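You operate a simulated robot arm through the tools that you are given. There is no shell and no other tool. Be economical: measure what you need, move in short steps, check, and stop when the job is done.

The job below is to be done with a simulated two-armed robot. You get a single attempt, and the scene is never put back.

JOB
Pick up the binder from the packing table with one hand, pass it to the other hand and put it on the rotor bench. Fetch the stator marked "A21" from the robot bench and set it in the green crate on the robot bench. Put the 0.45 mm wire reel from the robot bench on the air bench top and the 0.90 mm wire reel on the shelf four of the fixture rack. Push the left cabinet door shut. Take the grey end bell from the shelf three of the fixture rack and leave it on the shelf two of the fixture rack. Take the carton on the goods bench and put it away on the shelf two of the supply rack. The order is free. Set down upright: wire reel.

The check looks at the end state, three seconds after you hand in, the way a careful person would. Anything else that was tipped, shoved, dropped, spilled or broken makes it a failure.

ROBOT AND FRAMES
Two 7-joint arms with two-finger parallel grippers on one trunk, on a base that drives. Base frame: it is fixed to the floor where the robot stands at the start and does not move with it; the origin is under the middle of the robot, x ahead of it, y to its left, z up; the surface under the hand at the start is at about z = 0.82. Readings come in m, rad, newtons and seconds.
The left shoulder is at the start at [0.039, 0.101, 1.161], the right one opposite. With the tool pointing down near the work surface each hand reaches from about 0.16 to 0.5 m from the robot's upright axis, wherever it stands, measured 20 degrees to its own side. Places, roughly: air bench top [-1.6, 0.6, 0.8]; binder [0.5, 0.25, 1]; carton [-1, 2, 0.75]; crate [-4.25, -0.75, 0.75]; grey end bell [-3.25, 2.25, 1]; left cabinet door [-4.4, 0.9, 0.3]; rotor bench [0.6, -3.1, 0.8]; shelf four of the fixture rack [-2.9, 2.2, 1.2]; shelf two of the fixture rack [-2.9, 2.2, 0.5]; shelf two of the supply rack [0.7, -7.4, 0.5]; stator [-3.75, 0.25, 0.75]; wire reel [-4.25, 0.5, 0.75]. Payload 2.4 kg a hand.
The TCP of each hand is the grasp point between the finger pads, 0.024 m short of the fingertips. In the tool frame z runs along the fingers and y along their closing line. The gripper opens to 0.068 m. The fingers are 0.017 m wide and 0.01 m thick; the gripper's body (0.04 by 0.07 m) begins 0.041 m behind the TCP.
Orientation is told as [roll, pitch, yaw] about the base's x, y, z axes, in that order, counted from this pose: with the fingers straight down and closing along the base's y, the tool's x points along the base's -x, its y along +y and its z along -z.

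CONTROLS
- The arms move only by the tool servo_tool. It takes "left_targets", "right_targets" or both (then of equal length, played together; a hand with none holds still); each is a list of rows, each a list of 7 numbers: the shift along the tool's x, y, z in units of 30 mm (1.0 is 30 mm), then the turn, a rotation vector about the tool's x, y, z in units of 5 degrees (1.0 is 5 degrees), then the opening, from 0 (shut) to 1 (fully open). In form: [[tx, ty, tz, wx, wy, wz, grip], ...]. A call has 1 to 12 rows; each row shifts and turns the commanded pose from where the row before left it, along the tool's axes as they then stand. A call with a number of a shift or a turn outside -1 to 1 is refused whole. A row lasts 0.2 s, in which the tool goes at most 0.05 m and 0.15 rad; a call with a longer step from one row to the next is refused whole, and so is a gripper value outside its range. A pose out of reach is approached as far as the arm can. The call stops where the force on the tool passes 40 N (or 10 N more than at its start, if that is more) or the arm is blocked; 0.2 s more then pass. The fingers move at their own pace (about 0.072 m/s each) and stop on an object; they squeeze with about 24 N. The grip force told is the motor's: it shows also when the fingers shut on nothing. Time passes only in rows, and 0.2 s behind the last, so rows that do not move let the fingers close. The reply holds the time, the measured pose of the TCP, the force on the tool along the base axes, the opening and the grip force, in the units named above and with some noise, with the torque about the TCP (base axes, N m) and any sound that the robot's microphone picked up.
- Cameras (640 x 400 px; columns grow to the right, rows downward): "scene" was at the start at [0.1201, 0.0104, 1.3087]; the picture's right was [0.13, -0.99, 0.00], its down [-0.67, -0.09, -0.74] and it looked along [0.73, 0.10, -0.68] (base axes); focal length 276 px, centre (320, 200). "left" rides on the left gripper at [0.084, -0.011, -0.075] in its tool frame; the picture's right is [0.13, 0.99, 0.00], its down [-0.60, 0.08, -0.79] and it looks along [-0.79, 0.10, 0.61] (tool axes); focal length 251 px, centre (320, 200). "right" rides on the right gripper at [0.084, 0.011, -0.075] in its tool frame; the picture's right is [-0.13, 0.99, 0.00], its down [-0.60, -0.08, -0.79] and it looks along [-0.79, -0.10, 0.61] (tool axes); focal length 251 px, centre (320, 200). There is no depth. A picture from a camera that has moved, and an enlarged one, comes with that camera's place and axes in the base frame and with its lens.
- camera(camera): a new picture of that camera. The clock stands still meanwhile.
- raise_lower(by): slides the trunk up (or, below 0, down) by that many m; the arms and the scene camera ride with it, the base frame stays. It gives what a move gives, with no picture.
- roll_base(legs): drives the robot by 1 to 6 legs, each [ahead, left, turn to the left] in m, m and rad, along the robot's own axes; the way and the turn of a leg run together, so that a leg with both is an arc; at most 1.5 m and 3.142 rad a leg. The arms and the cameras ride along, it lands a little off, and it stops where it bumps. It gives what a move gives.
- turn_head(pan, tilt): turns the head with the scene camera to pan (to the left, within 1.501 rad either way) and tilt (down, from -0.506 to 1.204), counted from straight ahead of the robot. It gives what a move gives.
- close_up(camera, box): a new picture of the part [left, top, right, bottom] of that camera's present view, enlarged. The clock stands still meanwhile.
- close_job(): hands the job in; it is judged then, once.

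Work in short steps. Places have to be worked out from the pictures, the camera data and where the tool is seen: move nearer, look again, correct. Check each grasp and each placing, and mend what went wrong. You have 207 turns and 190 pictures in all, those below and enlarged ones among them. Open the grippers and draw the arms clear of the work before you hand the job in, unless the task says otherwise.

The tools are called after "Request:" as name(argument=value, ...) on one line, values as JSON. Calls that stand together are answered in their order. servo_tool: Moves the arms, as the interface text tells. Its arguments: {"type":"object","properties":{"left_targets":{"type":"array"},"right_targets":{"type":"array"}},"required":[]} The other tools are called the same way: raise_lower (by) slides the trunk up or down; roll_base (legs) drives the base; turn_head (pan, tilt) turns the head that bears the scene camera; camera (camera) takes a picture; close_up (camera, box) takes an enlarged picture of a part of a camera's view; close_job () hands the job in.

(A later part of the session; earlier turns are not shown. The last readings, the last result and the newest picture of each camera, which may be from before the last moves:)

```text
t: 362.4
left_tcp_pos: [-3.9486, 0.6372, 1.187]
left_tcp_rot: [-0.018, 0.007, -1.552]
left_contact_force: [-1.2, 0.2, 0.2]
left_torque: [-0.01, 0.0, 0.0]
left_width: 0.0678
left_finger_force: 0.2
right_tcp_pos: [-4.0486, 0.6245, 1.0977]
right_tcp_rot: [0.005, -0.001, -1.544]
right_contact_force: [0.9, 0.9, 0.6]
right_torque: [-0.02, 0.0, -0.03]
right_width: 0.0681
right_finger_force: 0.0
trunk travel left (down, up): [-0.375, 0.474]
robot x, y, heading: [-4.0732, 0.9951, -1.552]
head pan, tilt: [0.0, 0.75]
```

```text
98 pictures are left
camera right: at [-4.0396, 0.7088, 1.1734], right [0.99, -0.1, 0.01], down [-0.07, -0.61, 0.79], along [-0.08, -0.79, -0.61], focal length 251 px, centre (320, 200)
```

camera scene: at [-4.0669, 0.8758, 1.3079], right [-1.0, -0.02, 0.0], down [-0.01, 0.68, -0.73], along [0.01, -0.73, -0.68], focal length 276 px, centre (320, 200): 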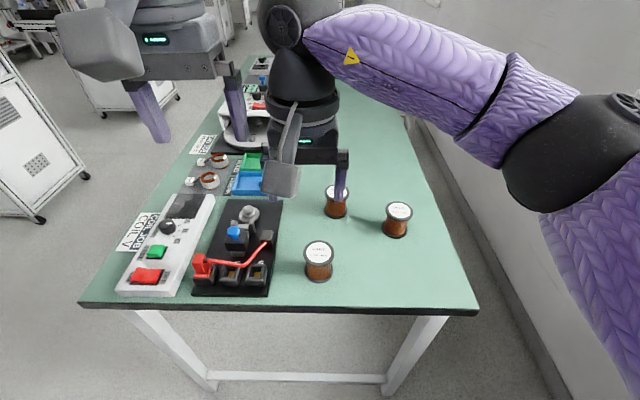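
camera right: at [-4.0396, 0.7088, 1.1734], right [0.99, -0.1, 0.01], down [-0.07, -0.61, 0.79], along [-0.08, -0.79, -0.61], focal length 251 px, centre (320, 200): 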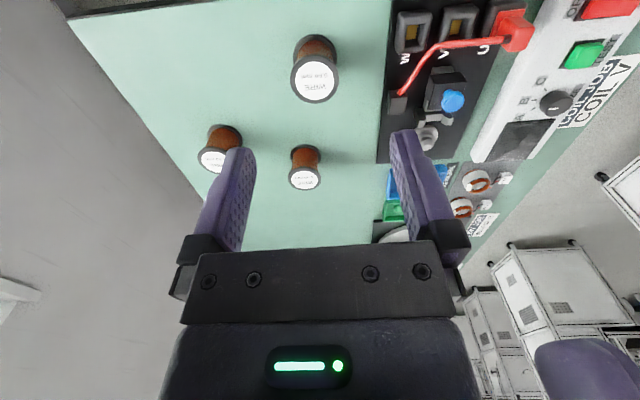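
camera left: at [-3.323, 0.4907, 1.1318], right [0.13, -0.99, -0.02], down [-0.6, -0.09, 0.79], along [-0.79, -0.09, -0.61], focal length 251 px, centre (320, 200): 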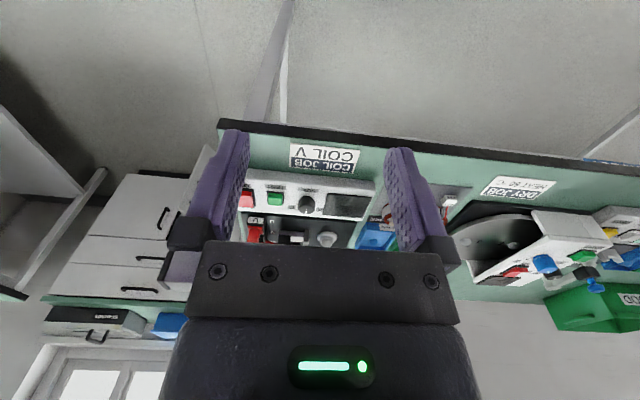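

Good view of the reels. I zoom in to read their labels.

Request:
close_up(camera="scene", box=[290, 175, 420, 290])

Request:
close_up(camera="right", box=[285, 30, 345, 110])

Request:
close_up(camera="right", box=[190, 120, 330, 200])

Request:
close_up(camera="scene", box=[110, 130, 290, 300])

```text
3.48 times, centred on (355, 232) of scene
camera zoom: at [-4.0669, 0.8758, 1.3079], right [-1.0, -0.02, 0.0], down [-0.01, 0.68, -0.73], along [0.01, -0.73, -0.68], focal length 961 px, centre (198, 87)
```

zoom: 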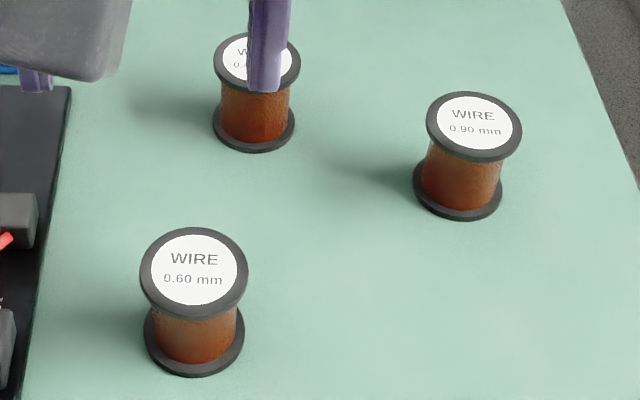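

```text
5.00 times, centred on (315, 70) of right
camera zoom: at [-4.0396, 0.7088, 1.1734], right [0.99, -0.1, 0.01], down [-0.07, -0.61, 0.79], along [-0.08, -0.79, -0.61], focal length 1257 px, centre (345, 850)
```

zoom: 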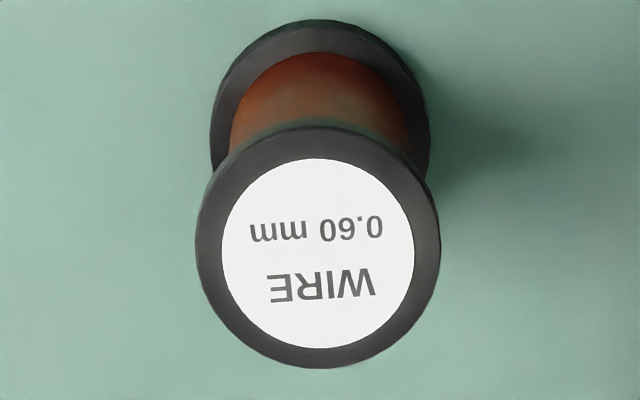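

```text
4.57 times, centred on (260, 160) of right
camera zoom: at [-4.0396, 0.7088, 1.1734], right [0.99, -0.1, 0.01], down [-0.07, -0.61, 0.79], along [-0.08, -0.79, -0.61], focal length 1149 px, centre (594, 383)
```

zoom: 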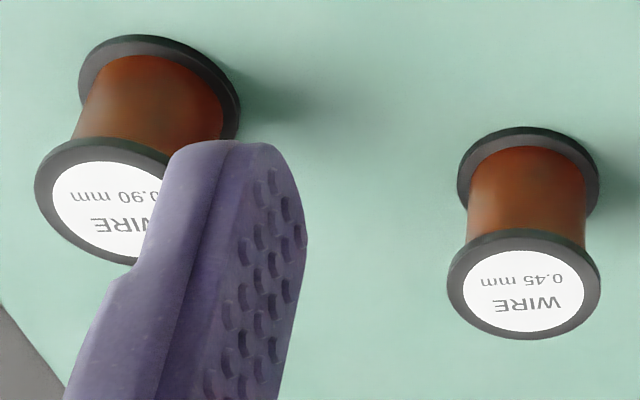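

```text
2.35 times, centred on (200, 215) of scene
camera zoom: at [-4.0669, 0.8758, 1.3079], right [-1.0, -0.02, 0.0], down [-0.01, 0.68, -0.73], along [0.01, -0.73, -0.68], focal length 650 px, centre (602, 165)
```

zoom: 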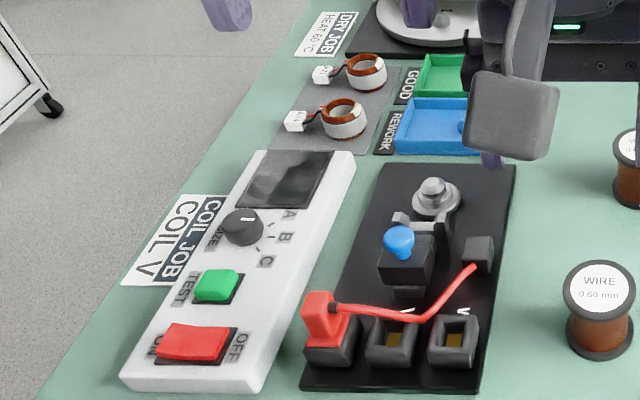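

0.45 mm reel is at about (-4.098, 0.391), 0.90 mm at (-4.231, 0.447); flanges ≈0.057 m, tops ≈0.88. I drive a little closer and move the right hand above the 0.90 mm reel.

Request:
roll_base(legs=[[0.12, -0.06, -0.02]])

Request:
servo_tool(right_targets=[[-0.4, -0.9, 0.5, 0, 0, 0, 1], [-0.4, -0.9, 0.5, 0, 0, 0, 1], [-0.4, -0.9, 0.5, 0, 0, 0, 1], [-0.3, -0.9, 0.5, 0, 0, 0, 1], [0, 0, 0.9, 0, 0, 0, 1], [0, 0, 0.9, 0, 0, 0, 1]])

Request:
camera(camera="right")

```text
t: 363.7
left_tcp_pos: [-4.0151, 0.5122, 1.1861]
left_tcp_rot: [-0.018, 0.007, -1.572]
left_contact_force: [-0.2, 0.2, 0.5]
left_torque: [0.0, -0.01, -0.01]
left_width: 0.0683
left_finger_force: 0.0
right_tcp_pos: [-4.1146, 0.5019, 1.0979]
right_tcp_rot: [0.005, 0.002, -1.564]
right_contact_force: [0.0, -0.5, -0.3]
right_torque: [-0.04, 0.0, -0.02]
right_width: 0.068
right_finger_force: 0.1
trunk travel left (down, up): [-0.375, 0.474]
robot x, y, heading: [-4.1318, 0.8748, -1.571]
head pan, tilt: [0.0, 0.75]
```

```text
t: 365.1
left_tcp_pos: [-4.0144, 0.5131, 1.1872]
left_tcp_rot: [-0.018, 0.005, -1.571]
left_contact_force: [-0.6, 0.2, -0.5]
left_torque: [0.01, 0.01, -0.03]
left_width: 0.0682
left_finger_force: 0.1
right_tcp_pos: [-4.2209, 0.4573, 0.9837]
right_tcp_rot: [0.005, -0.002, -1.563]
right_contact_force: [0.2, 0.4, 0.8]
right_torque: [-0.01, -0.03, 0.02]
right_width: 0.068
right_finger_force: 0.0
trunk travel left (down, up): [-0.375, 0.474]
robot x, y, heading: [-4.1276, 0.8707, -1.57]
head pan, tilt: [0.0, 0.75]
```

```text
93 pictures are left
camera right: at [-4.211, 0.5416, 1.0579], right [0.99, -0.12, 0.01], down [-0.08, -0.6, 0.79], along [-0.09, -0.79, -0.61], focal length 251 px, centre (320, 200)
```

right: 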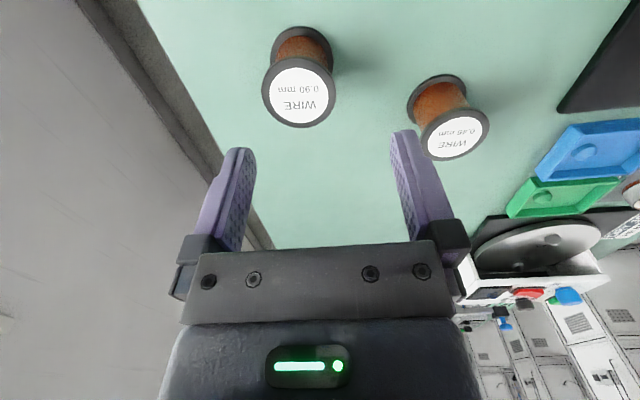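

0.90 mm reel centre refined to (-4.235, 0.445). I trim, descend to z≈0.847 and close.

Request:
servo_tool(right_targets=[[-0.38, -0.45, 0, 0, 0, 0, 1], [0, 0, 0.91, 0, 0, 0, 1], [0, 0, 0.91, 0, 0, 0, 1], [0, 0, 0.91, 0, 0, 0, 1], [0, 0, 0.91, 0, 0, 0, 1], [0, 0, 0.91, 0, 0, 0, 1], [0, 0, 0, 0, 0, 0, 0], [0, 0, 0, 0, 0, 0, 0], [0, 0, 0, 0, 0, 0, 0]])

Request:
camera(camera="right")

```text
t: 366.3
left_tcp_pos: [-4.0144, 0.5138, 1.1869]
left_tcp_rot: [-0.016, 0.008, -1.571]
left_contact_force: [-1.0, -0.2, -0.4]
left_torque: [0.02, 0.01, -0.02]
left_width: 0.0679
left_finger_force: 0.0
right_tcp_pos: [-4.233, 0.4446, 0.8882]
right_tcp_rot: [0.007, -0.007, -1.566]
right_contact_force: [-0.1, 5.8, 15.2]
right_torque: [0.1, 0.54, -0.23]
right_width: 0.0679
right_finger_force: 0.1
trunk travel left (down, up): [-0.375, 0.474]
robot x, y, heading: [-4.1298, 0.8751, -1.568]
head pan, tilt: [0.0, 0.75]
stopped in row 5 (right hand): the force on the tool passed its limit at 61 N (the readings are from after the stop); the commanded pose is now the measured one
```

```text
92 pictures are left
camera right: at [-4.224, 0.5295, 0.9629], right [0.99, -0.12, 0.01], down [-0.08, -0.6, 0.8], along [-0.09, -0.79, -0.6], focal length 251 px, centre (320, 200)
```

right: 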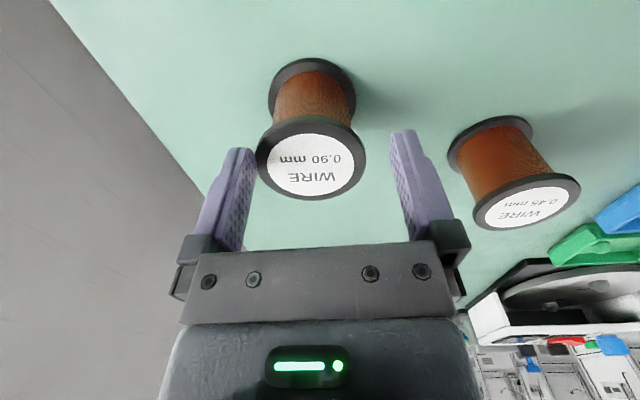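

The left fingertip sat on the flange: triangulating gives centre (-4.238, 0.4385), top 0.869. I raise, shift 5–6 mm and descend again.

Request:
servo_tool(right_targets=[[0, 0, -0.6, 0, 0, 0, 1], [-0.2, -0.17, 0, 0, 0, 0, 1], [0, 0, 0.6, 0, 0, 0, 1], [0, 0, 0.6, 0, 0, 0, 1], [0, 0, 0.6, 0, 0, 0, 1], [0, 0, 0.3, 0, 0, 0, 1], [0, 0, 0, 0, 0, 0, 0], [0, 0, 0, 0, 0, 0, 0], [0, 0, 0, 0, 0, 0, 0]])

Request:
camera(camera="right")

```text
t: 368.3
left_tcp_pos: [-4.0139, 0.5144, 1.186]
left_tcp_rot: [-0.019, 0.006, -1.573]
left_contact_force: [0.1, -0.1, 0.9]
left_torque: [0.01, 0.01, 0.0]
left_width: 0.0681
left_finger_force: 0.1
right_tcp_pos: [-4.2385, 0.4368, 0.8417]
right_tcp_rot: [0.008, -0.004, -1.566]
right_contact_force: [-1.4, -1.5, 1.6]
right_torque: [-0.04, 0.08, -0.04]
right_width: 0.061
right_finger_force: 24.6
trunk travel left (down, up): [-0.375, 0.474]
robot x, y, heading: [-4.13, 0.8728, -1.573]
head pan, tilt: [0.0, 0.75]
```

```text
91 pictures are left
camera right: at [-4.2292, 0.5229, 0.9168], right [0.99, -0.12, 0.01], down [-0.08, -0.6, 0.8], along [-0.09, -0.79, -0.61], focal length 251 px, centre (320, 200)
```

right: 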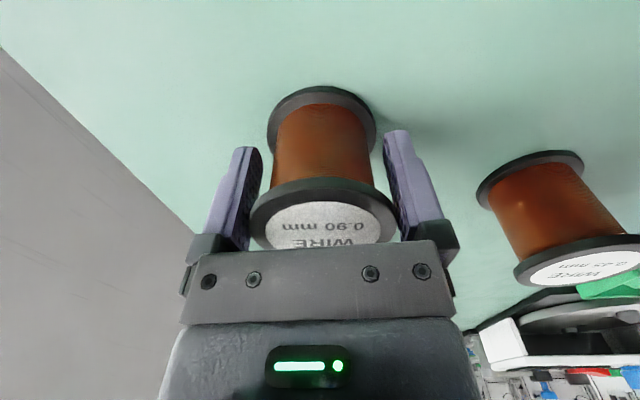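

The 0.90 mm reel is gripped at its rims. I lift it, then shift the base so the left hand can reach the 0.45 mm reel (≈(-4.100, 0.382)).

Request:
servo_tool(right_targets=[[0, 0, -0.8, 0, 0, 0, 0], [0, 0, -0.8, 0, 0, 0, 0], [0, 0, -0.9, 0, 0, 0, 0], [0.3, 0, -0.9, 0, 0, 0, 0], [0.6, 0, -0.9, 0, 0, 0, 0], [0.6, 0, -0.9, 0, 0, 0, 0]])

Request:
roll_base(legs=[[0.035, -0.09, 0]])

Request:
servo_tool(left_targets=[[-0.5, 0, 0.9, 0, 0, 0, 1], [-0.5, 0, 0.9, 0, 0, 0, 1], [-0.5, 0, 0.9, 0, 0, 0, 1], [-0.5, 0, 0.9, 0, 0, 0, 1], [-0.5, 0, 0.9, 0, 0, 0, 1], [-0.5, 0, 0.9, 0, 0, 0, 1]])

Request:
camera(camera="left")

Request:
camera(camera="scene")

```text
t: 369.7
left_tcp_pos: [-4.015, 0.5121, 1.1879]
left_tcp_rot: [-0.018, 0.009, -1.572]
left_contact_force: [-0.9, -0.9, -0.6]
left_torque: [-0.01, -0.04, 0.01]
left_width: 0.0679
left_finger_force: 0.0
right_tcp_pos: [-4.2404, 0.4855, 0.9968]
right_tcp_rot: [0.007, -0.005, -1.566]
right_contact_force: [-0.6, -0.3, -4.9]
right_torque: [0.02, 0.04, -0.01]
right_width: 0.061
right_finger_force: 24.5
trunk travel left (down, up): [-0.375, 0.474]
robot x, y, heading: [-4.1293, 0.8704, -1.572]
head pan, tilt: [0.0, 0.75]
```

```text
t: 370.8
left_tcp_pos: [-4.1032, 0.4784, 1.186]
left_tcp_rot: [-0.018, 0.008, -1.573]
left_contact_force: [0.0, 1.2, -0.4]
left_torque: [-0.01, -0.01, 0.05]
left_width: 0.0682
left_finger_force: 0.0
right_tcp_pos: [-4.3287, 0.449, 0.9966]
right_tcp_rot: [0.007, -0.003, -1.566]
right_contact_force: [-1.2, -0.1, -5.5]
right_torque: [0.06, 0.02, 0.0]
right_width: 0.0613
right_finger_force: 24.0
trunk travel left (down, up): [-0.375, 0.474]
robot x, y, heading: [-4.2205, 0.837, -1.566]
head pan, tilt: [0.0, 0.75]
```

```text
t: 372.2
left_tcp_pos: [-4.0795, 0.4195, 1.0233]
left_tcp_rot: [-0.021, 0.006, -1.573]
left_contact_force: [0.3, -0.7, -0.3]
left_torque: [0.01, 0.03, -0.01]
left_width: 0.068
left_finger_force: 0.0
left hand out of reach, approached as far as the arm can: row 3, 4, 5, 6
right_tcp_pos: [-4.3277, 0.4496, 0.9982]
right_tcp_rot: [0.008, -0.006, -1.565]
right_contact_force: [0.0, 0.7, -5.2]
right_torque: [0.06, 0.01, 0.0]
right_width: 0.0612
right_finger_force: 23.8
trunk travel left (down, up): [-0.375, 0.474]
robot x, y, heading: [-4.2214, 0.8388, -1.572]
head pan, tilt: [0.0, 0.75]
```

```text
90 pictures are left
camera left: at [-4.088, 0.5027, 1.101], right [0.99, 0.13, -0.02], down [0.09, -0.61, 0.79], along [0.09, -0.78, -0.62], focal length 251 px, centre (320, 200)
```

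left: 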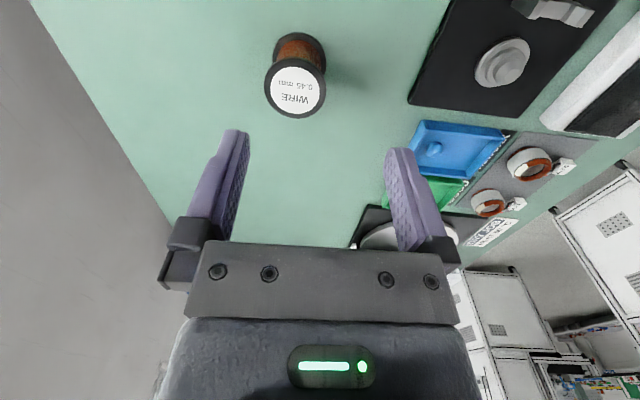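

```text
89 pictures are left
camera scene: at [-4.2164, 0.7195, 1.3078], right [-1.0, 0.0, 0.0], down [0.0, 0.68, -0.73], along [0.0, -0.73, -0.68], focal length 276 px, centre (320, 200)
```

scene: 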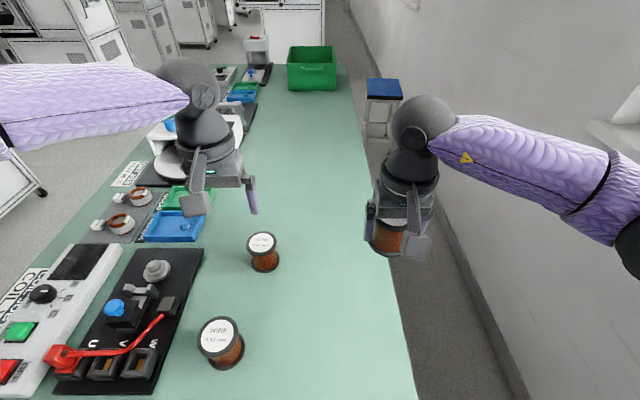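

I lower the trunk 8 cm to gain low reach, then centre the left hand over the 0.45 mm reel.

Request:
raise_lower(by=-0.08)

Request:
servo_tool(left_targets=[[-0.5, -0.23, 0, 0, 0, 0, 1], [-0.5, -0.23, 0, 0, 0, 0, 1], [-0.35, -0.22, 0, 0, 0, 0, 1], [0, 0, 0.4, 0, 0, 0, 1]])

Request:
camera(camera="left")

```text
t: 373.4
left_tcp_pos: [-4.0804, 0.4198, 0.9444]
left_tcp_rot: [-0.015, 0.008, -1.572]
left_contact_force: [1.1, -0.2, 0.2]
left_torque: [-0.01, 0.03, 0.01]
left_width: 0.068
left_finger_force: 0.0
right_tcp_pos: [-4.3271, 0.4501, 0.9176]
right_tcp_rot: [0.007, -0.005, -1.566]
right_contact_force: [0.2, 0.5, -5.2]
right_torque: [0.07, -0.04, -0.01]
right_width: 0.0611
right_finger_force: 23.7
trunk travel left (down, up): [-0.295, 0.554]
robot x, y, heading: [-4.2192, 0.8387, -1.573]
head pan, tilt: [0.0, 0.75]
```

```text
t: 374.4
left_tcp_pos: [-4.0815, 0.4077, 0.9349]
left_tcp_rot: [-0.018, 0.006, -1.573]
left_contact_force: [-1.1, -0.3, 0.3]
left_torque: [-0.02, 0.0, 0.01]
left_width: 0.068
left_finger_force: 0.1
left hand out of reach, approached as far as the arm can: row 1, 2, 3
right_tcp_pos: [-4.3274, 0.45, 0.9177]
right_tcp_rot: [0.006, -0.005, -1.565]
right_contact_force: [0.1, 0.8, -5.2]
right_torque: [0.07, -0.02, -0.03]
right_width: 0.061
right_finger_force: 23.6
trunk travel left (down, up): [-0.295, 0.554]
robot x, y, heading: [-4.2162, 0.8397, -1.572]
head pan, tilt: [0.0, 0.75]
```

```text
88 pictures are left
camera left: at [-4.0899, 0.4912, 1.0114], right [0.99, 0.13, -0.02], down [0.09, -0.61, 0.79], along [0.09, -0.78, -0.62], focal length 251 px, centre (320, 200)
```

left: 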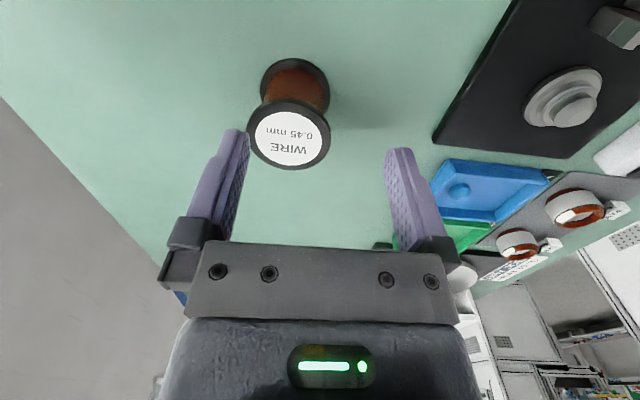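

Still 3 cm short; I tilt the left hand 15° forward to gain reach and centre it.

Request:
servo_tool(left_targets=[[0, 0, 0, 0, -1, 0, 1], [0, 0, 0, 0, -1, 0, 1], [0, 0, 0, 0, -1, 0, 1], [-0.47, -0.31, 0.125, 0, 0, 0, 1], [-0.47, -0.31, 0.125, 0, 0, 0, 1]])

Request:
camera(camera="left")

```text
t: 375.6
left_tcp_pos: [-4.0991, 0.3795, 0.9361]
left_tcp_rot: [-0.018, -0.255, -1.568]
left_contact_force: [-0.1, -0.1, -0.1]
left_torque: [0.0, -0.02, -0.04]
left_width: 0.0681
left_finger_force: 0.0
left hand out of reach, approached as far as the arm can: row 5
right_tcp_pos: [-4.3274, 0.4496, 0.9172]
right_tcp_rot: [0.007, -0.005, -1.565]
right_contact_force: [0.5, -0.6, -4.4]
right_torque: [0.03, -0.04, 0.0]
right_width: 0.061
right_finger_force: 23.7
trunk travel left (down, up): [-0.295, 0.554]
robot x, y, heading: [-4.2146, 0.8426, -1.573]
head pan, tilt: [0.0, 0.75]
```

```text
87 pictures are left
camera left: at [-4.1075, 0.48, 0.9879], right [0.99, 0.12, -0.05], down [0.1, -0.38, 0.92], along [0.09, -0.91, -0.39], focal length 251 px, centre (320, 200)
```

left: 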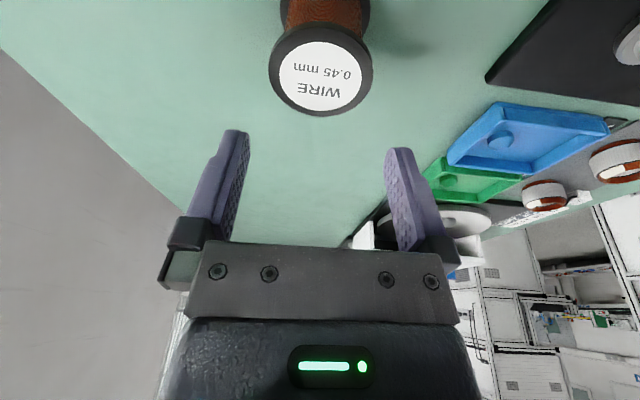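

Well centred now. I descend vertically to z≈0.845 and close the left hand.

Request:
servo_tool(left_targets=[[0.197, -0.1, 0.734, 0, 0, 0, 1], [0.197, 0, 0.734, 0, 0, 0, 1], [0.197, 0, 0.734, 0, 0, 0, 1], [0.197, 0, 0.734, 0, 0, 0, 1], [0, 0, 0, 0, 0, 0, 0], [0, 0, 0, 0, 0, 0, 0], [0, 0, 0, 0, 0, 0, 0]])

Request:
camera(camera="left")

```text
t: 376.4
left_tcp_pos: [-4.0927, 0.3921, 0.8846]
left_tcp_rot: [-0.035, -0.275, -1.564]
left_contact_force: [-2.8, -1.9, 9.5]
left_torque: [-0.14, 0.42, 0.02]
left_width: 0.0678
left_finger_force: 0.1
left hand out of reach, approached as far as the arm can: row 1, 2, 3, 4
right_tcp_pos: [-4.3283, 0.4503, 0.9183]
right_tcp_rot: [0.005, -0.004, -1.565]
right_contact_force: [-0.4, -1.2, -5.4]
right_torque: [0.02, -0.03, 0.02]
right_width: 0.0613
right_finger_force: 23.8
trunk travel left (down, up): [-0.295, 0.554]
robot x, y, heading: [-4.2162, 0.8398, -1.574]
head pan, tilt: [0.0, 0.75]
stopped in row 4 (left hand): the force on the tool passed its limit at 56 N (the readings are from after the stop); the commanded pose is now the measured one
```

```text
86 pictures are left
camera left: at [-4.1017, 0.4925, 0.9349], right [0.99, 0.12, -0.07], down [0.11, -0.37, 0.92], along [0.09, -0.92, -0.37], focal length 251 px, centre (320, 200)
```

left: 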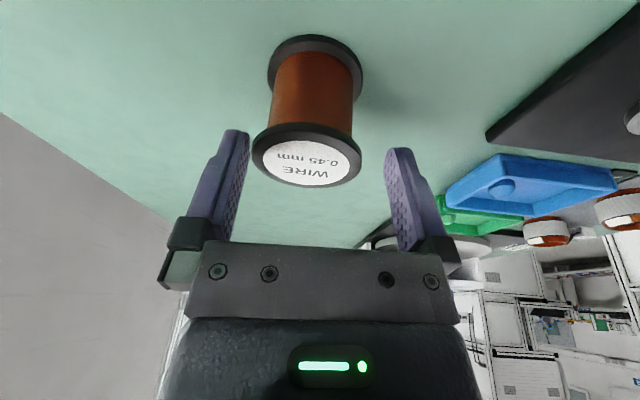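

Reach gives out as it descends. I raise both hands, lower the trunk a further 8 cm, and re-centre.

Request:
servo_tool(left_targets=[[-0.26, 0, -0.97, 0, 0, 0, 1], [-0.26, 0, -0.97, 0, 0, 0, 1], [-0.26, 0, -0.97, 0, 0, 0, 1], [-0.26, 0, -0.97, 0, 0, 0, 1]], right_targets=[[0, 0, -0.9, 0, 0, 0, 0], [0, 0, -0.9, 0, 0, 0, 0], [0, 0, -0.9, 0, 0, 0, 0], [0, 0, -0.9, 0, 0, 0, 0]])

Request:
raise_lower(by=-0.09)

Request:
servo_tool(left_targets=[[-0.22, -0.13, 0.06, 0.2, 0, 0, 1], [-0.22, -0.13, 0.06, 0.2, 0, 0, 1]])

Request:
camera(camera="left")

```text
t: 377.4
left_tcp_pos: [-4.0881, 0.394, 1.0036]
left_tcp_rot: [-0.031, -0.274, -1.562]
left_contact_force: [0.4, 0.0, -0.7]
left_torque: [-0.01, 0.0, 0.0]
left_width: 0.0679
left_finger_force: 0.1
right_tcp_pos: [-4.3284, 0.45, 1.0255]
right_tcp_rot: [0.007, -0.002, -1.565]
right_contact_force: [-0.2, 0.5, -5.2]
right_torque: [0.06, 0.01, 0.01]
right_width: 0.0612
right_finger_force: 24.1
trunk travel left (down, up): [-0.295, 0.554]
robot x, y, heading: [-4.2194, 0.8389, -1.577]
head pan, tilt: [0.0, 0.75]
```

```text
t: 378.6
left_tcp_pos: [-4.0886, 0.3936, 0.9144]
left_tcp_rot: [-0.031, -0.272, -1.564]
left_contact_force: [0.1, -0.3, -0.5]
left_torque: [0.01, -0.02, 0.03]
left_width: 0.0681
left_finger_force: 0.1
right_tcp_pos: [-4.3284, 0.4504, 0.9357]
right_tcp_rot: [0.007, -0.008, -1.567]
right_contact_force: [0.0, -0.1, -6.0]
right_torque: [0.04, -0.03, 0.01]
right_width: 0.061
right_finger_force: 24.4
trunk travel left (down, up): [-0.205, 0.644]
robot x, y, heading: [-4.2234, 0.8377, -1.574]
head pan, tilt: [0.0, 0.75]
```

```text
t: 379.2
left_tcp_pos: [-4.0953, 0.3791, 0.9141]
left_tcp_rot: [-0.065, -0.271, -1.563]
left_contact_force: [0.8, -0.3, 0.4]
left_torque: [0.03, 0.05, -0.03]
left_width: 0.0679
left_finger_force: 0.1
right_tcp_pos: [-4.3276, 0.4498, 0.9363]
right_tcp_rot: [0.005, -0.005, -1.565]
right_contact_force: [0.1, 0.3, -4.5]
right_torque: [0.01, -0.01, -0.01]
right_width: 0.061
right_finger_force: 24.0
trunk travel left (down, up): [-0.205, 0.644]
robot x, y, heading: [-4.2194, 0.8409, -1.572]
head pan, tilt: [0.0, 0.75]
```

```text
85 pictures are left
camera left: at [-4.1019, 0.4805, 0.9645], right [0.99, 0.11, -0.1], down [0.13, -0.37, 0.92], along [0.07, -0.92, -0.38], focal length 251 px, centre (320, 200)
```

left: 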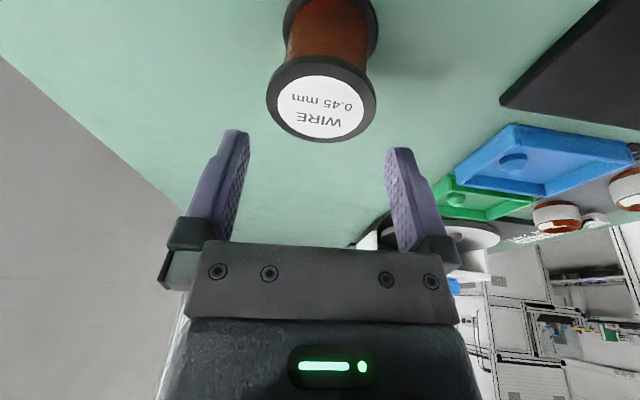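

I fix the roll, trim x, and descend again.

Request:
servo_tool(left_targets=[[0, -0.17, 0, -0.75, 0, 0, 1], [0.21, 0, 0.763, 0, 0, 0, 1], [0.21, 0, 0.763, 0, 0, 0, 1], [0.21, 0, 0.763, 0, 0, 0, 1], [0, 0, 0, 0, 0, 0, 0], [0, 0, 0, 0, 0, 0, 0], [0, 0, 0, 0, 0, 0, 0]])

Request:
camera(camera="left")

```text
t: 380.8
left_tcp_pos: [-4.1012, 0.3797, 0.8441]
left_tcp_rot: [-0.002, -0.273, -1.563]
left_contact_force: [2.0, -3.3, 7.9]
left_torque: [-0.18, 0.14, 0.06]
left_width: 0.0595
left_finger_force: 23.6
right_tcp_pos: [-4.3283, 0.4501, 0.9355]
right_tcp_rot: [0.006, -0.005, -1.565]
right_contact_force: [0.4, 0.3, -5.8]
right_torque: [0.09, 0.02, 0.02]
right_width: 0.0611
right_finger_force: 23.5
trunk travel left (down, up): [-0.205, 0.644]
robot x, y, heading: [-4.2182, 0.8403, -1.575]
head pan, tilt: [0.0, 0.75]
```

```text
84 pictures are left
camera left: at [-4.1114, 0.4806, 0.8939], right [0.99, 0.13, -0.04], down [0.08, -0.37, 0.93], along [0.11, -0.92, -0.37], focal length 251 px, centre (320, 200)
```

left: 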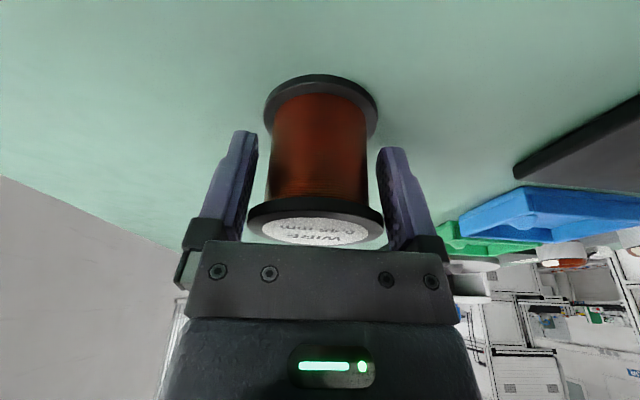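

Gripped at 0.0595 m. I lift with the trunk and check both reels.

Request:
raise_lower(by=0.2)

Request:
camera(camera="scene")

```text
t: 383.0
left_tcp_pos: [-4.1, 0.3863, 1.0725]
left_tcp_rot: [-0.002, -0.341, -1.564]
left_contact_force: [-0.1, -1.2, -5.4]
left_torque: [0.05, 0.03, 0.0]
left_width: 0.0597
left_finger_force: 24.0
right_tcp_pos: [-4.328, 0.4498, 1.1343]
right_tcp_rot: [0.008, -0.003, -1.565]
right_contact_force: [0.0, 0.1, -5.3]
right_torque: [0.06, -0.02, 0.04]
right_width: 0.0611
right_finger_force: 23.7
trunk travel left (down, up): [-0.405, 0.444]
robot x, y, heading: [-4.2174, 0.8374, -1.568]
head pan, tilt: [0.0, 0.75]
```

```text
83 pictures are left
camera scene: at [-4.2163, 0.7233, 1.3379], right [-1.0, 0.0, 0.0], down [0.0, 0.68, -0.73], along [0.0, -0.73, -0.68], focal length 276 px, centre (320, 200)
```

scene: 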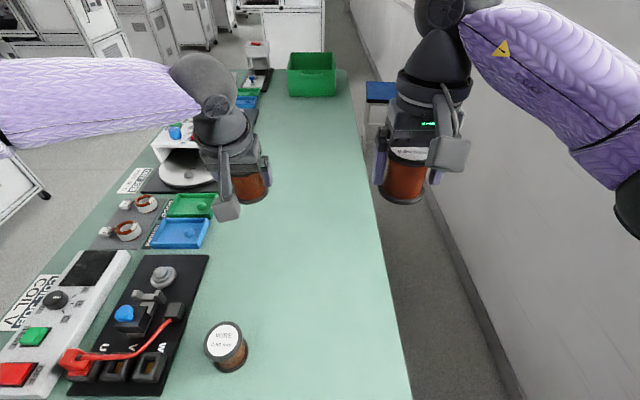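

Both reels are held. I back out and go in front of the fixture rack, facing +y.

Request:
roll_base(legs=[[-0.28, 0, 0], [0, 1.25, 0], [0, 0, 3.14]])

Request:
turn_head(pan=0.0, tilt=0.1)

Request:
camera(camera="scene")

```text
t: 398.2
left_tcp_pos: [-3.0732, 1.5716, 1.0725]
left_tcp_rot: [-0.003, -0.342, 1.555]
left_contact_force: [-0.2, 0.4, -5.9]
left_torque: [-0.03, -0.03, 0.0]
left_width: 0.0592
left_finger_force: 24.0
right_tcp_pos: [-2.8494, 1.5033, 1.1354]
right_tcp_rot: [0.006, -0.001, 1.551]
right_contact_force: [-0.2, -0.4, -4.9]
right_torque: [-0.03, -0.03, -0.01]
right_width: 0.0612
right_finger_force: 24.5
trunk travel left (down, up): [-0.405, 0.444]
robot x, y, heading: [-2.9651, 1.1171, 1.54]
head pan, tilt: [0.0, 0.75]
```

```text
t: 399.2
left_tcp_pos: [-3.0726, 1.5722, 1.0729]
left_tcp_rot: [-0.002, -0.341, 1.554]
left_contact_force: [-0.3, -0.4, -5.5]
left_torque: [-0.07, 0.0, 0.0]
left_width: 0.0589
left_finger_force: 23.9
right_tcp_pos: [-2.8496, 1.5028, 1.1355]
right_tcp_rot: [0.007, -0.004, 1.552]
right_contact_force: [0.0, -0.4, -5.0]
right_torque: [0.0, -0.03, -0.04]
right_width: 0.0613
right_finger_force: 23.8
trunk travel left (down, up): [-0.405, 0.444]
robot x, y, heading: [-2.9665, 1.1194, 1.545]
head pan, tilt: [0.0, 0.099]
```

```text
82 pictures are left
camera scene: at [-2.9624, 1.2403, 1.3969], right [1.0, -0.03, 0.0], down [0.0, -0.1, -0.99], along [0.03, 0.99, -0.1], focal length 276 px, centre (320, 200)
```

scene: 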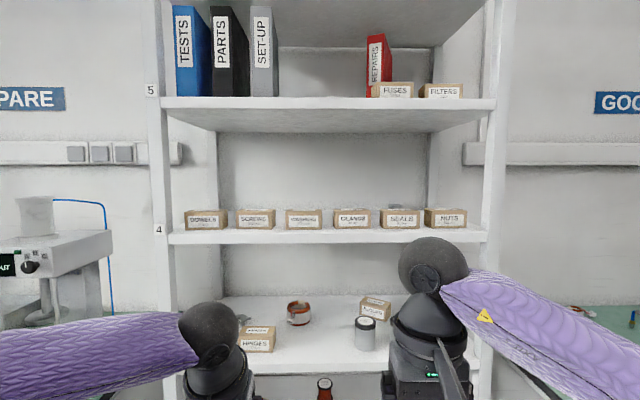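

Shelf four carries a row of boxes. I raise the trunk 0.25 m to see the free space on it from above.

Request:
raise_lower(by=0.25)

Request:
turn_head(pan=0.0, tilt=0.4)

Request:
camera(camera="scene")

```text
t: 401.8
left_tcp_pos: [-3.0751, 1.5656, 1.3455]
left_tcp_rot: [-0.004, -0.393, 1.554]
left_contact_force: [-0.7, -0.6, -6.0]
left_torque: [-0.06, 0.02, -0.01]
left_width: 0.059
left_finger_force: 23.7
right_tcp_pos: [-2.8495, 1.5035, 1.3857]
right_tcp_rot: [0.006, -0.003, 1.551]
right_contact_force: [1.0, 0.0, -5.4]
right_torque: [-0.08, -0.02, -0.02]
right_width: 0.061
right_finger_force: 24.3
trunk travel left (down, up): [-0.655, 0.194]
robot x, y, heading: [-2.9673, 1.1152, 1.545]
head pan, tilt: [0.0, 0.099]
```

```text
t: 402.6
left_tcp_pos: [-3.0744, 1.5654, 1.3445]
left_tcp_rot: [-0.003, -0.394, 1.553]
left_contact_force: [-0.1, 0.8, -6.2]
left_torque: [-0.07, 0.0, 0.03]
left_width: 0.0588
left_finger_force: 23.6
right_tcp_pos: [-2.8493, 1.5026, 1.3857]
right_tcp_rot: [0.007, -0.003, 1.552]
right_contact_force: [0.3, -0.2, -5.7]
right_torque: [-0.04, -0.02, 0.04]
right_width: 0.0612
right_finger_force: 24.6
trunk travel left (down, up): [-0.655, 0.194]
robot x, y, heading: [-2.9699, 1.1189, 1.548]
head pan, tilt: [0.0, 0.4]
```

```text
81 pictures are left
camera scene: at [-2.9629, 1.2222, 1.6199], right [1.0, -0.03, 0.0], down [-0.01, -0.39, -0.92], along [0.02, 0.92, -0.39], focal length 276 px, centre (320, 200)
```

scene: 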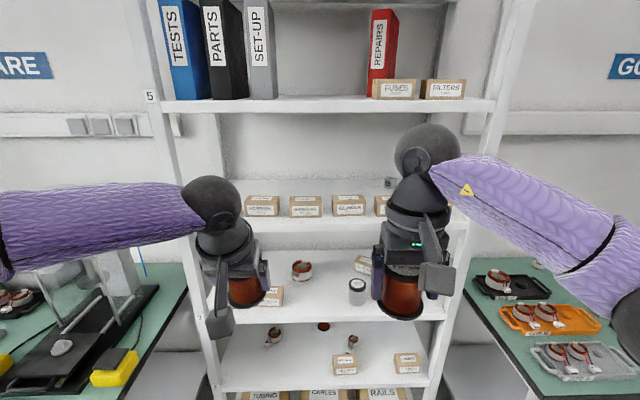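

Request:
close_up(camera="scene", box=[235, 160, 400, 270])

```text
3.64 times, centred on (318, 215) of scene
camera zoom: at [-2.9629, 1.2222, 1.6199], right [1.0, -0.03, 0.0], down [-0.01, -0.39, -0.92], along [0.02, 0.92, -0.39], focal length 1004 px, centre (329, 146)
```

zoom: 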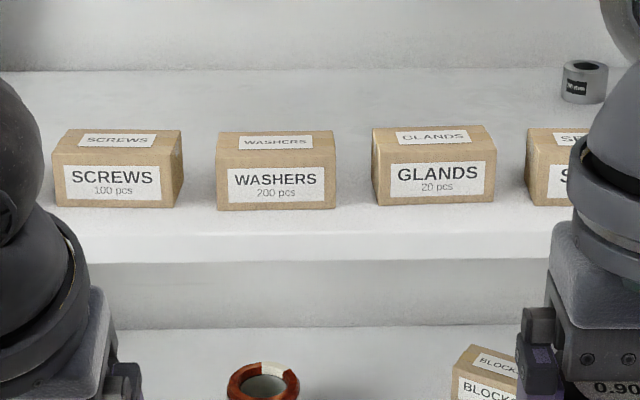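

Triangulation: shelf four z≈1.243, front edge y≈1.93, boxes' fronts y≈1.98, WASHERS/GLANDS gap centre x≈-2.92. I retract the left hand, lower the right to z≈1.30 and drive nearer.

Request:
servo_tool(left_targets=[[0.92, 0, -0.1, 0, 0, 0, 0], [0.92, 0, -0.1, 0, 0, 0, 0], [0.92, 0, -0.1, 0, 0.7, 0, 0], [0.92, 0, -0.1, 0, 0.7, 0, 0], [0.92, 0, 0, 0, 0, 0, 0]], right_targets=[[0, 0, 0.6, 0, 0, 0, 0], [0, 0, 0.6, 0, 0, 0, 0], [0, 0, 0.6, 0, 0, 0, 0], [0, 0, 0.6, 0, 0, 0, 0], [0, 0, 0.5, 0, 0, 0, 0]])

Request:
roll_base(legs=[[0.33, 0.07, 0.02]])

Request:
camera(camera="scene")

Request:
camera(camera="right")

```text
t: 403.8
left_tcp_pos: [-3.0769, 1.428, 1.3081]
left_tcp_rot: [-0.004, -0.27, 1.553]
left_contact_force: [0.2, -0.2, -5.4]
left_torque: [-0.09, 0.0, 0.01]
left_width: 0.0573
left_finger_force: 24.3
right_tcp_pos: [-2.8494, 1.5039, 1.2973]
right_tcp_rot: [0.008, -0.005, 1.551]
right_contact_force: [-0.5, -0.6, -4.7]
right_torque: [-0.01, 0.0, 0.01]
right_width: 0.0611
right_finger_force: 23.9
trunk travel left (down, up): [-0.655, 0.194]
robot x, y, heading: [-2.969, 1.1183, 1.543]
head pan, tilt: [0.0, 0.4]
```

```text
t: 406.0
left_tcp_pos: [-3.1471, 1.7645, 1.3072]
left_tcp_rot: [-0.003, -0.271, 1.571]
left_contact_force: [0.2, 1.2, -5.3]
left_torque: [-0.08, 0.0, -0.01]
left_width: 0.0571
left_finger_force: 24.0
right_tcp_pos: [-2.9218, 1.843, 1.2976]
right_tcp_rot: [0.008, -0.003, 1.57]
right_contact_force: [0.3, 0.4, -4.9]
right_torque: [-0.06, 0.0, 0.03]
right_width: 0.0611
right_finger_force: 24.4
trunk travel left (down, up): [-0.655, 0.194]
robot x, y, heading: [-3.0355, 1.4495, 1.56]
head pan, tilt: [0.0, 0.4]
```

```text
79 pictures are left
camera scene: at [-3.0293, 1.5587, 1.6198], right [1.0, -0.01, 0.0], down [0.0, -0.39, -0.92], along [0.01, 0.92, -0.39], focal length 276 px, centre (320, 200)
```

scene: 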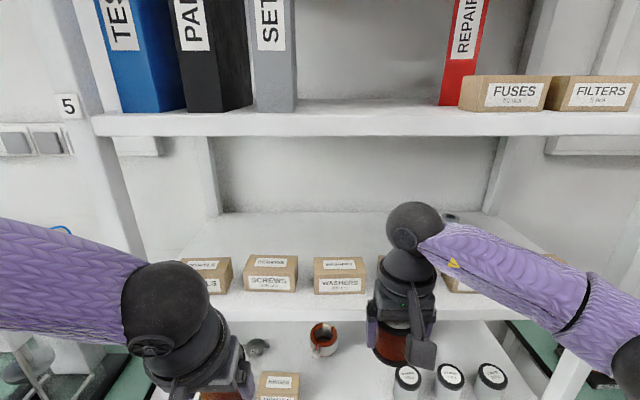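

```text
78 pictures are left
camera right: at [-2.9321, 1.7582, 1.3729], right [-0.99, 0.13, 0.01], down [0.08, 0.6, 0.79], along [0.1, 0.79, -0.61], focal length 251 px, centre (320, 200)
```

right: 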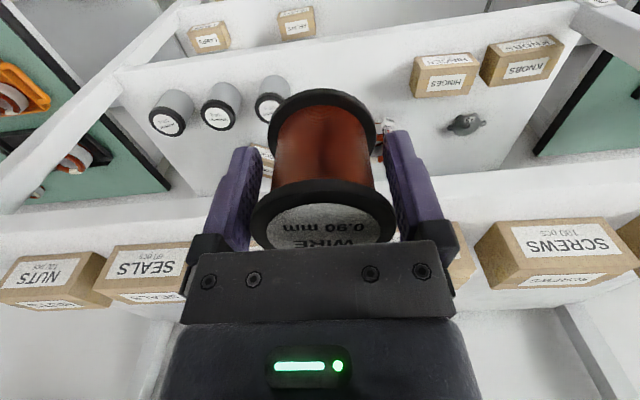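

Request:
close_up(camera="scene", box=[230, 240, 380, 330])

```text
4.27 times, centred on (305, 285) of scene
camera zoom: at [-3.0293, 1.5587, 1.6198], right [1.0, -0.01, 0.0], down [0.0, -0.39, -0.92], along [0.01, 0.92, -0.39], focal length 1178 px, centre (384, -163)
```

zoom: 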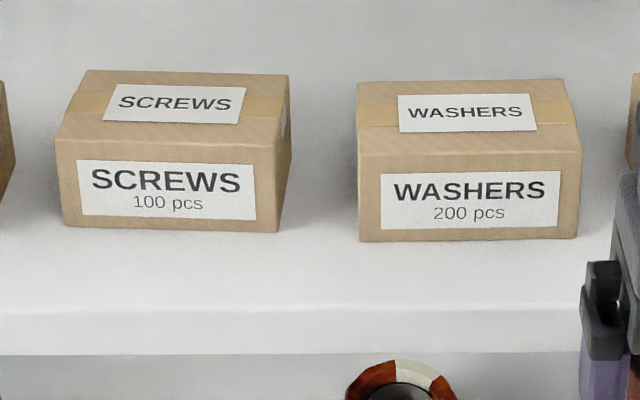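

The front strip is only ~4 cm deep, but the round reel can nest partly into the WASHERS/GLANDS gap, standing stably there. I drive 0.1 m nearer and look from the right camera.

Request:
roll_base(legs=[[0.1, 0, 0.01]])

Request:
camera(camera="right")

Request:
camera(camera="scene")

```text
t: 407.1
left_tcp_pos: [-3.1492, 1.8627, 1.3067]
left_tcp_rot: [-0.003, -0.269, 1.582]
left_contact_force: [0.2, 0.4, -5.2]
left_torque: [-0.08, 0.01, 0.0]
left_width: 0.0575
left_finger_force: 24.8
right_tcp_pos: [-2.9251, 1.9425, 1.2983]
right_tcp_rot: [0.005, -0.004, 1.58]
right_contact_force: [-0.8, 0.4, -4.6]
right_torque: [-0.03, -0.03, 0.01]
right_width: 0.0613
right_finger_force: 23.9
trunk travel left (down, up): [-0.655, 0.194]
robot x, y, heading: [-3.0311, 1.5491, 1.573]
head pan, tilt: [0.0, 0.4]
```

```text
76 pictures are left
camera right: at [-2.9352, 1.8582, 1.3728], right [-0.99, 0.12, 0.01], down [0.08, 0.6, 0.79], along [0.09, 0.79, -0.61], focal length 251 px, centre (320, 200)
```

right: 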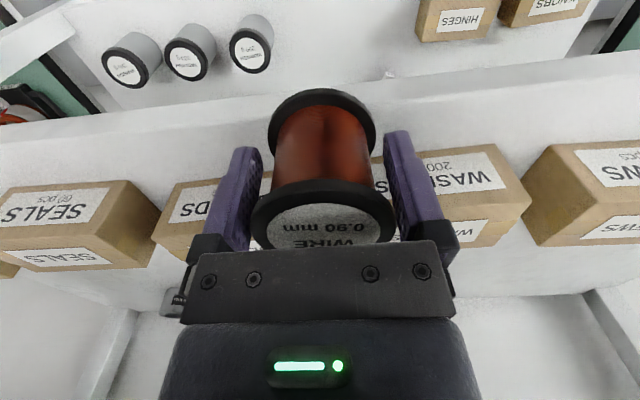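

```text
75 pictures are left
camera scene: at [-3.0301, 1.6576, 1.6198], right [1.0, 0.0, 0.0], down [0.0, -0.39, -0.92], along [0.0, 0.92, -0.39], focal length 276 px, centre (320, 200)
```

scene: 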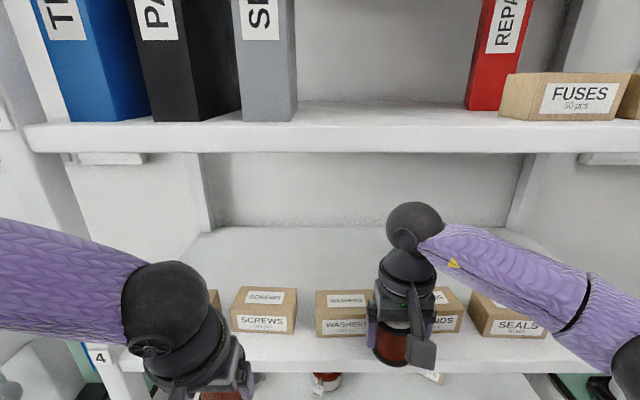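

Boxes' fronts at y≈1.989; gap centre x≈-2.918. I set the reel centre to (-2.918, 1.961) and lower it gently to contact.

Request:
servo_tool(right_targets=[[-0.3, -0.12, 0, 0, 0, 0, 0], [-0.3, -0.12, 0, 0, 0, 0, 0], [0, 0, 0.35, 0, 0, 0, 0], [0, 0, 0.35, 0, 0, 0, 0], [0, 0, 0.2, 0, 0, 0, 0], [0, 0, 0.1, 0, 0, 0, 0], [0, 0, 0, 0, 0, 0, 0]])

Request:
camera(camera="right")

```text
t: 408.8
left_tcp_pos: [-3.15, 1.8599, 1.3082]
left_tcp_rot: [-0.006, -0.273, 1.582]
left_contact_force: [0.1, 0.0, -4.1]
left_torque: [-0.08, 0.01, 0.0]
left_width: 0.057
left_finger_force: 24.1
right_tcp_pos: [-2.9198, 1.9566, 1.2688]
right_tcp_rot: [0.007, -0.007, 1.582]
right_contact_force: [-0.3, 0.8, 20.9]
right_torque: [0.2, 0.0, 0.03]
right_width: 0.0613
right_finger_force: 24.1
trunk travel left (down, up): [-0.655, 0.194]
robot x, y, heading: [-3.0306, 1.5535, 1.574]
head pan, tilt: [0.0, 0.4]
```

```text
74 pictures are left
camera right: at [-2.9298, 1.8737, 1.3441], right [-0.99, 0.12, 0.01], down [0.08, 0.6, 0.8], along [0.09, 0.79, -0.6], focal length 251 px, centre (320, 200)
```

right: 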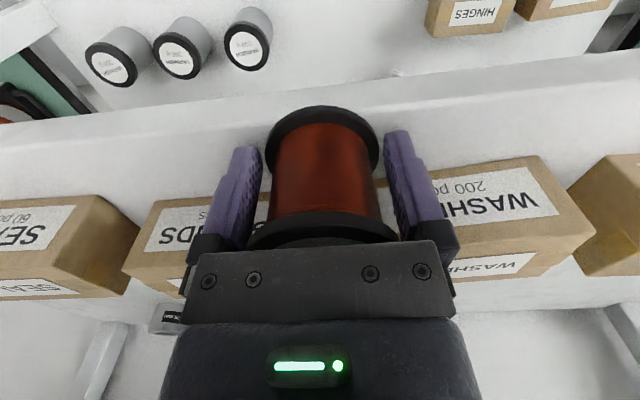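

Contact. I ease up 3 mm, shift 5 mm deeper, set down and open, then raise clear.

Request:
servo_tool(right_targets=[[0, 0, -0.17, 0, 0, 0, 0], [-0.18, -0.04, 0, 0, 0, 0, 0], [0, 0, 0.1, 0, 0, 0, 0], [0, 0, 0, 0, 0, 0, 0.5], [0, 0, 0, 0, 0, 0, 1], [0, 0, 0, 0, 0, 0, 1], [0, 0, -0.4, 0, 0, 0, 1], [0, 0, -0.7, 0, 0, 0, 1], [0, 0, -0.7, 0, 0, 0, 1]])

Request:
camera(camera="right")

```text
t: 410.8
left_tcp_pos: [-3.1495, 1.8614, 1.3064]
left_tcp_rot: [-0.002, -0.273, 1.582]
left_contact_force: [0.6, 0.8, -4.7]
left_torque: [-0.11, 0.0, 0.0]
left_width: 0.0569
left_finger_force: 24.1
right_tcp_pos: [-2.918, 1.9647, 1.326]
right_tcp_rot: [0.007, -0.004, 1.58]
right_contact_force: [-0.6, -1.1, 0.6]
right_torque: [-0.03, 0.0, -0.03]
right_width: 0.0679
right_finger_force: 0.0
trunk travel left (down, up): [-0.655, 0.194]
robot x, y, heading: [-3.0335, 1.5526, 1.573]
head pan, tilt: [0.0, 0.4]
```

```text
73 pictures are left
camera right: at [-2.9271, 1.8801, 1.4003], right [-0.99, 0.12, 0.01], down [0.08, 0.6, 0.8], along [0.09, 0.79, -0.61], focal length 251 px, centre (320, 200)
```

right: 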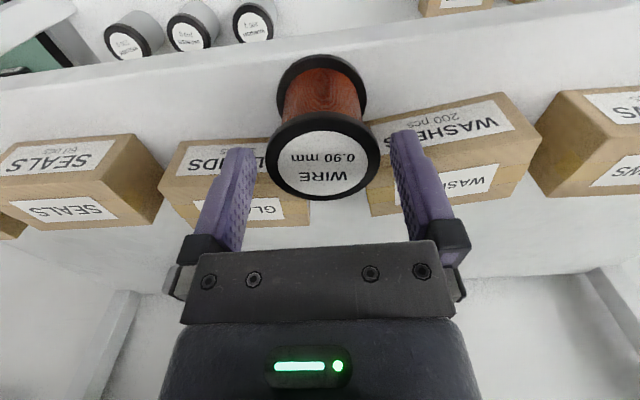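

The 0.90 mm reel stands upright on shelf four. I back away and look at shelves three and two for the grey end bell.

Request:
servo_tool(right_targets=[[0, 0, -0.7, 0, 0, 0, 1]])

Request:
roll_base(legs=[[-0.35, 0, 0]])

Request:
raise_lower(by=-0.3)

Request:
turn_head(pan=0.0, tilt=0.35)

Request:
camera(camera="scene")

```text
t: 411.1
left_tcp_pos: [-3.1488, 1.8606, 1.3071]
left_tcp_rot: [-0.004, -0.271, 1.581]
left_contact_force: [0.6, 0.0, -5.4]
left_torque: [-0.09, 0.02, 0.03]
left_width: 0.0569
left_finger_force: 24.0
right_tcp_pos: [-2.9159, 1.9627, 1.3459]
right_tcp_rot: [0.007, -0.003, 1.581]
right_contact_force: [-0.2, 0.3, 0.1]
right_torque: [0.03, 0.01, 0.0]
right_width: 0.068
right_finger_force: 0.0
trunk travel left (down, up): [-0.655, 0.194]
robot x, y, heading: [-3.0313, 1.5528, 1.575]
head pan, tilt: [0.0, 0.4]
```

```text
t: 413.4
left_tcp_pos: [-3.1496, 1.5176, 1.3073]
left_tcp_rot: [-0.004, -0.271, 1.587]
left_contact_force: [0.2, -0.1, -5.1]
left_torque: [-0.03, -0.02, 0.0]
left_width: 0.0568
left_finger_force: 24.0
right_tcp_pos: [-2.9175, 1.6216, 1.3457]
right_tcp_rot: [0.005, -0.005, 1.588]
right_contact_force: [0.0, -0.4, -0.3]
right_torque: [0.02, 0.0, 0.02]
right_width: 0.068
right_finger_force: 0.0
trunk travel left (down, up): [-0.655, 0.194]
robot x, y, heading: [-3.0332, 1.2101, 1.58]
head pan, tilt: [0.0, 0.4]
```

```text
t: 416.4
left_tcp_pos: [-3.1499, 1.5184, 1.0073]
left_tcp_rot: [-0.005, -0.272, 1.587]
left_contact_force: [0.5, -0.6, -5.0]
left_torque: [-0.07, -0.02, 0.0]
left_width: 0.0566
left_finger_force: 24.1
right_tcp_pos: [-2.9175, 1.6222, 1.0455]
right_tcp_rot: [0.007, -0.005, 1.587]
right_contact_force: [0.9, 0.0, -0.1]
right_torque: [-0.02, 0.03, -0.03]
right_width: 0.068
right_finger_force: 0.0
trunk travel left (down, up): [-0.355, 0.494]
robot x, y, heading: [-3.0286, 1.2095, 1.579]
head pan, tilt: [0.0, 0.4]
```

```text
t: 417.0
left_tcp_pos: [-3.1504, 1.5183, 1.008]
left_tcp_rot: [-0.002, -0.27, 1.586]
left_contact_force: [-0.5, 0.1, -5.0]
left_torque: [-0.1, 0.02, 0.01]
left_width: 0.0564
left_finger_force: 23.9
right_tcp_pos: [-2.9172, 1.6218, 1.0438]
right_tcp_rot: [0.008, -0.001, 1.586]
right_contact_force: [-0.7, -0.1, -0.5]
right_torque: [0.03, 0.01, -0.01]
right_width: 0.0679
right_finger_force: 0.0
trunk travel left (down, up): [-0.355, 0.494]
robot x, y, heading: [-3.029, 1.2094, 1.582]
head pan, tilt: [0.0, 0.351]
```

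```text
72 pictures are left
camera scene: at [-3.029, 1.3411, 1.3233], right [1.0, 0.01, 0.0], down [0.0, -0.34, -0.94], along [-0.01, 0.94, -0.34], focal length 276 px, centre (320, 200)
```

scene: 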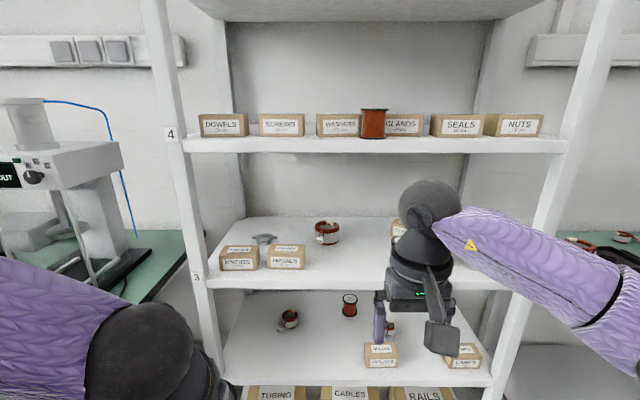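

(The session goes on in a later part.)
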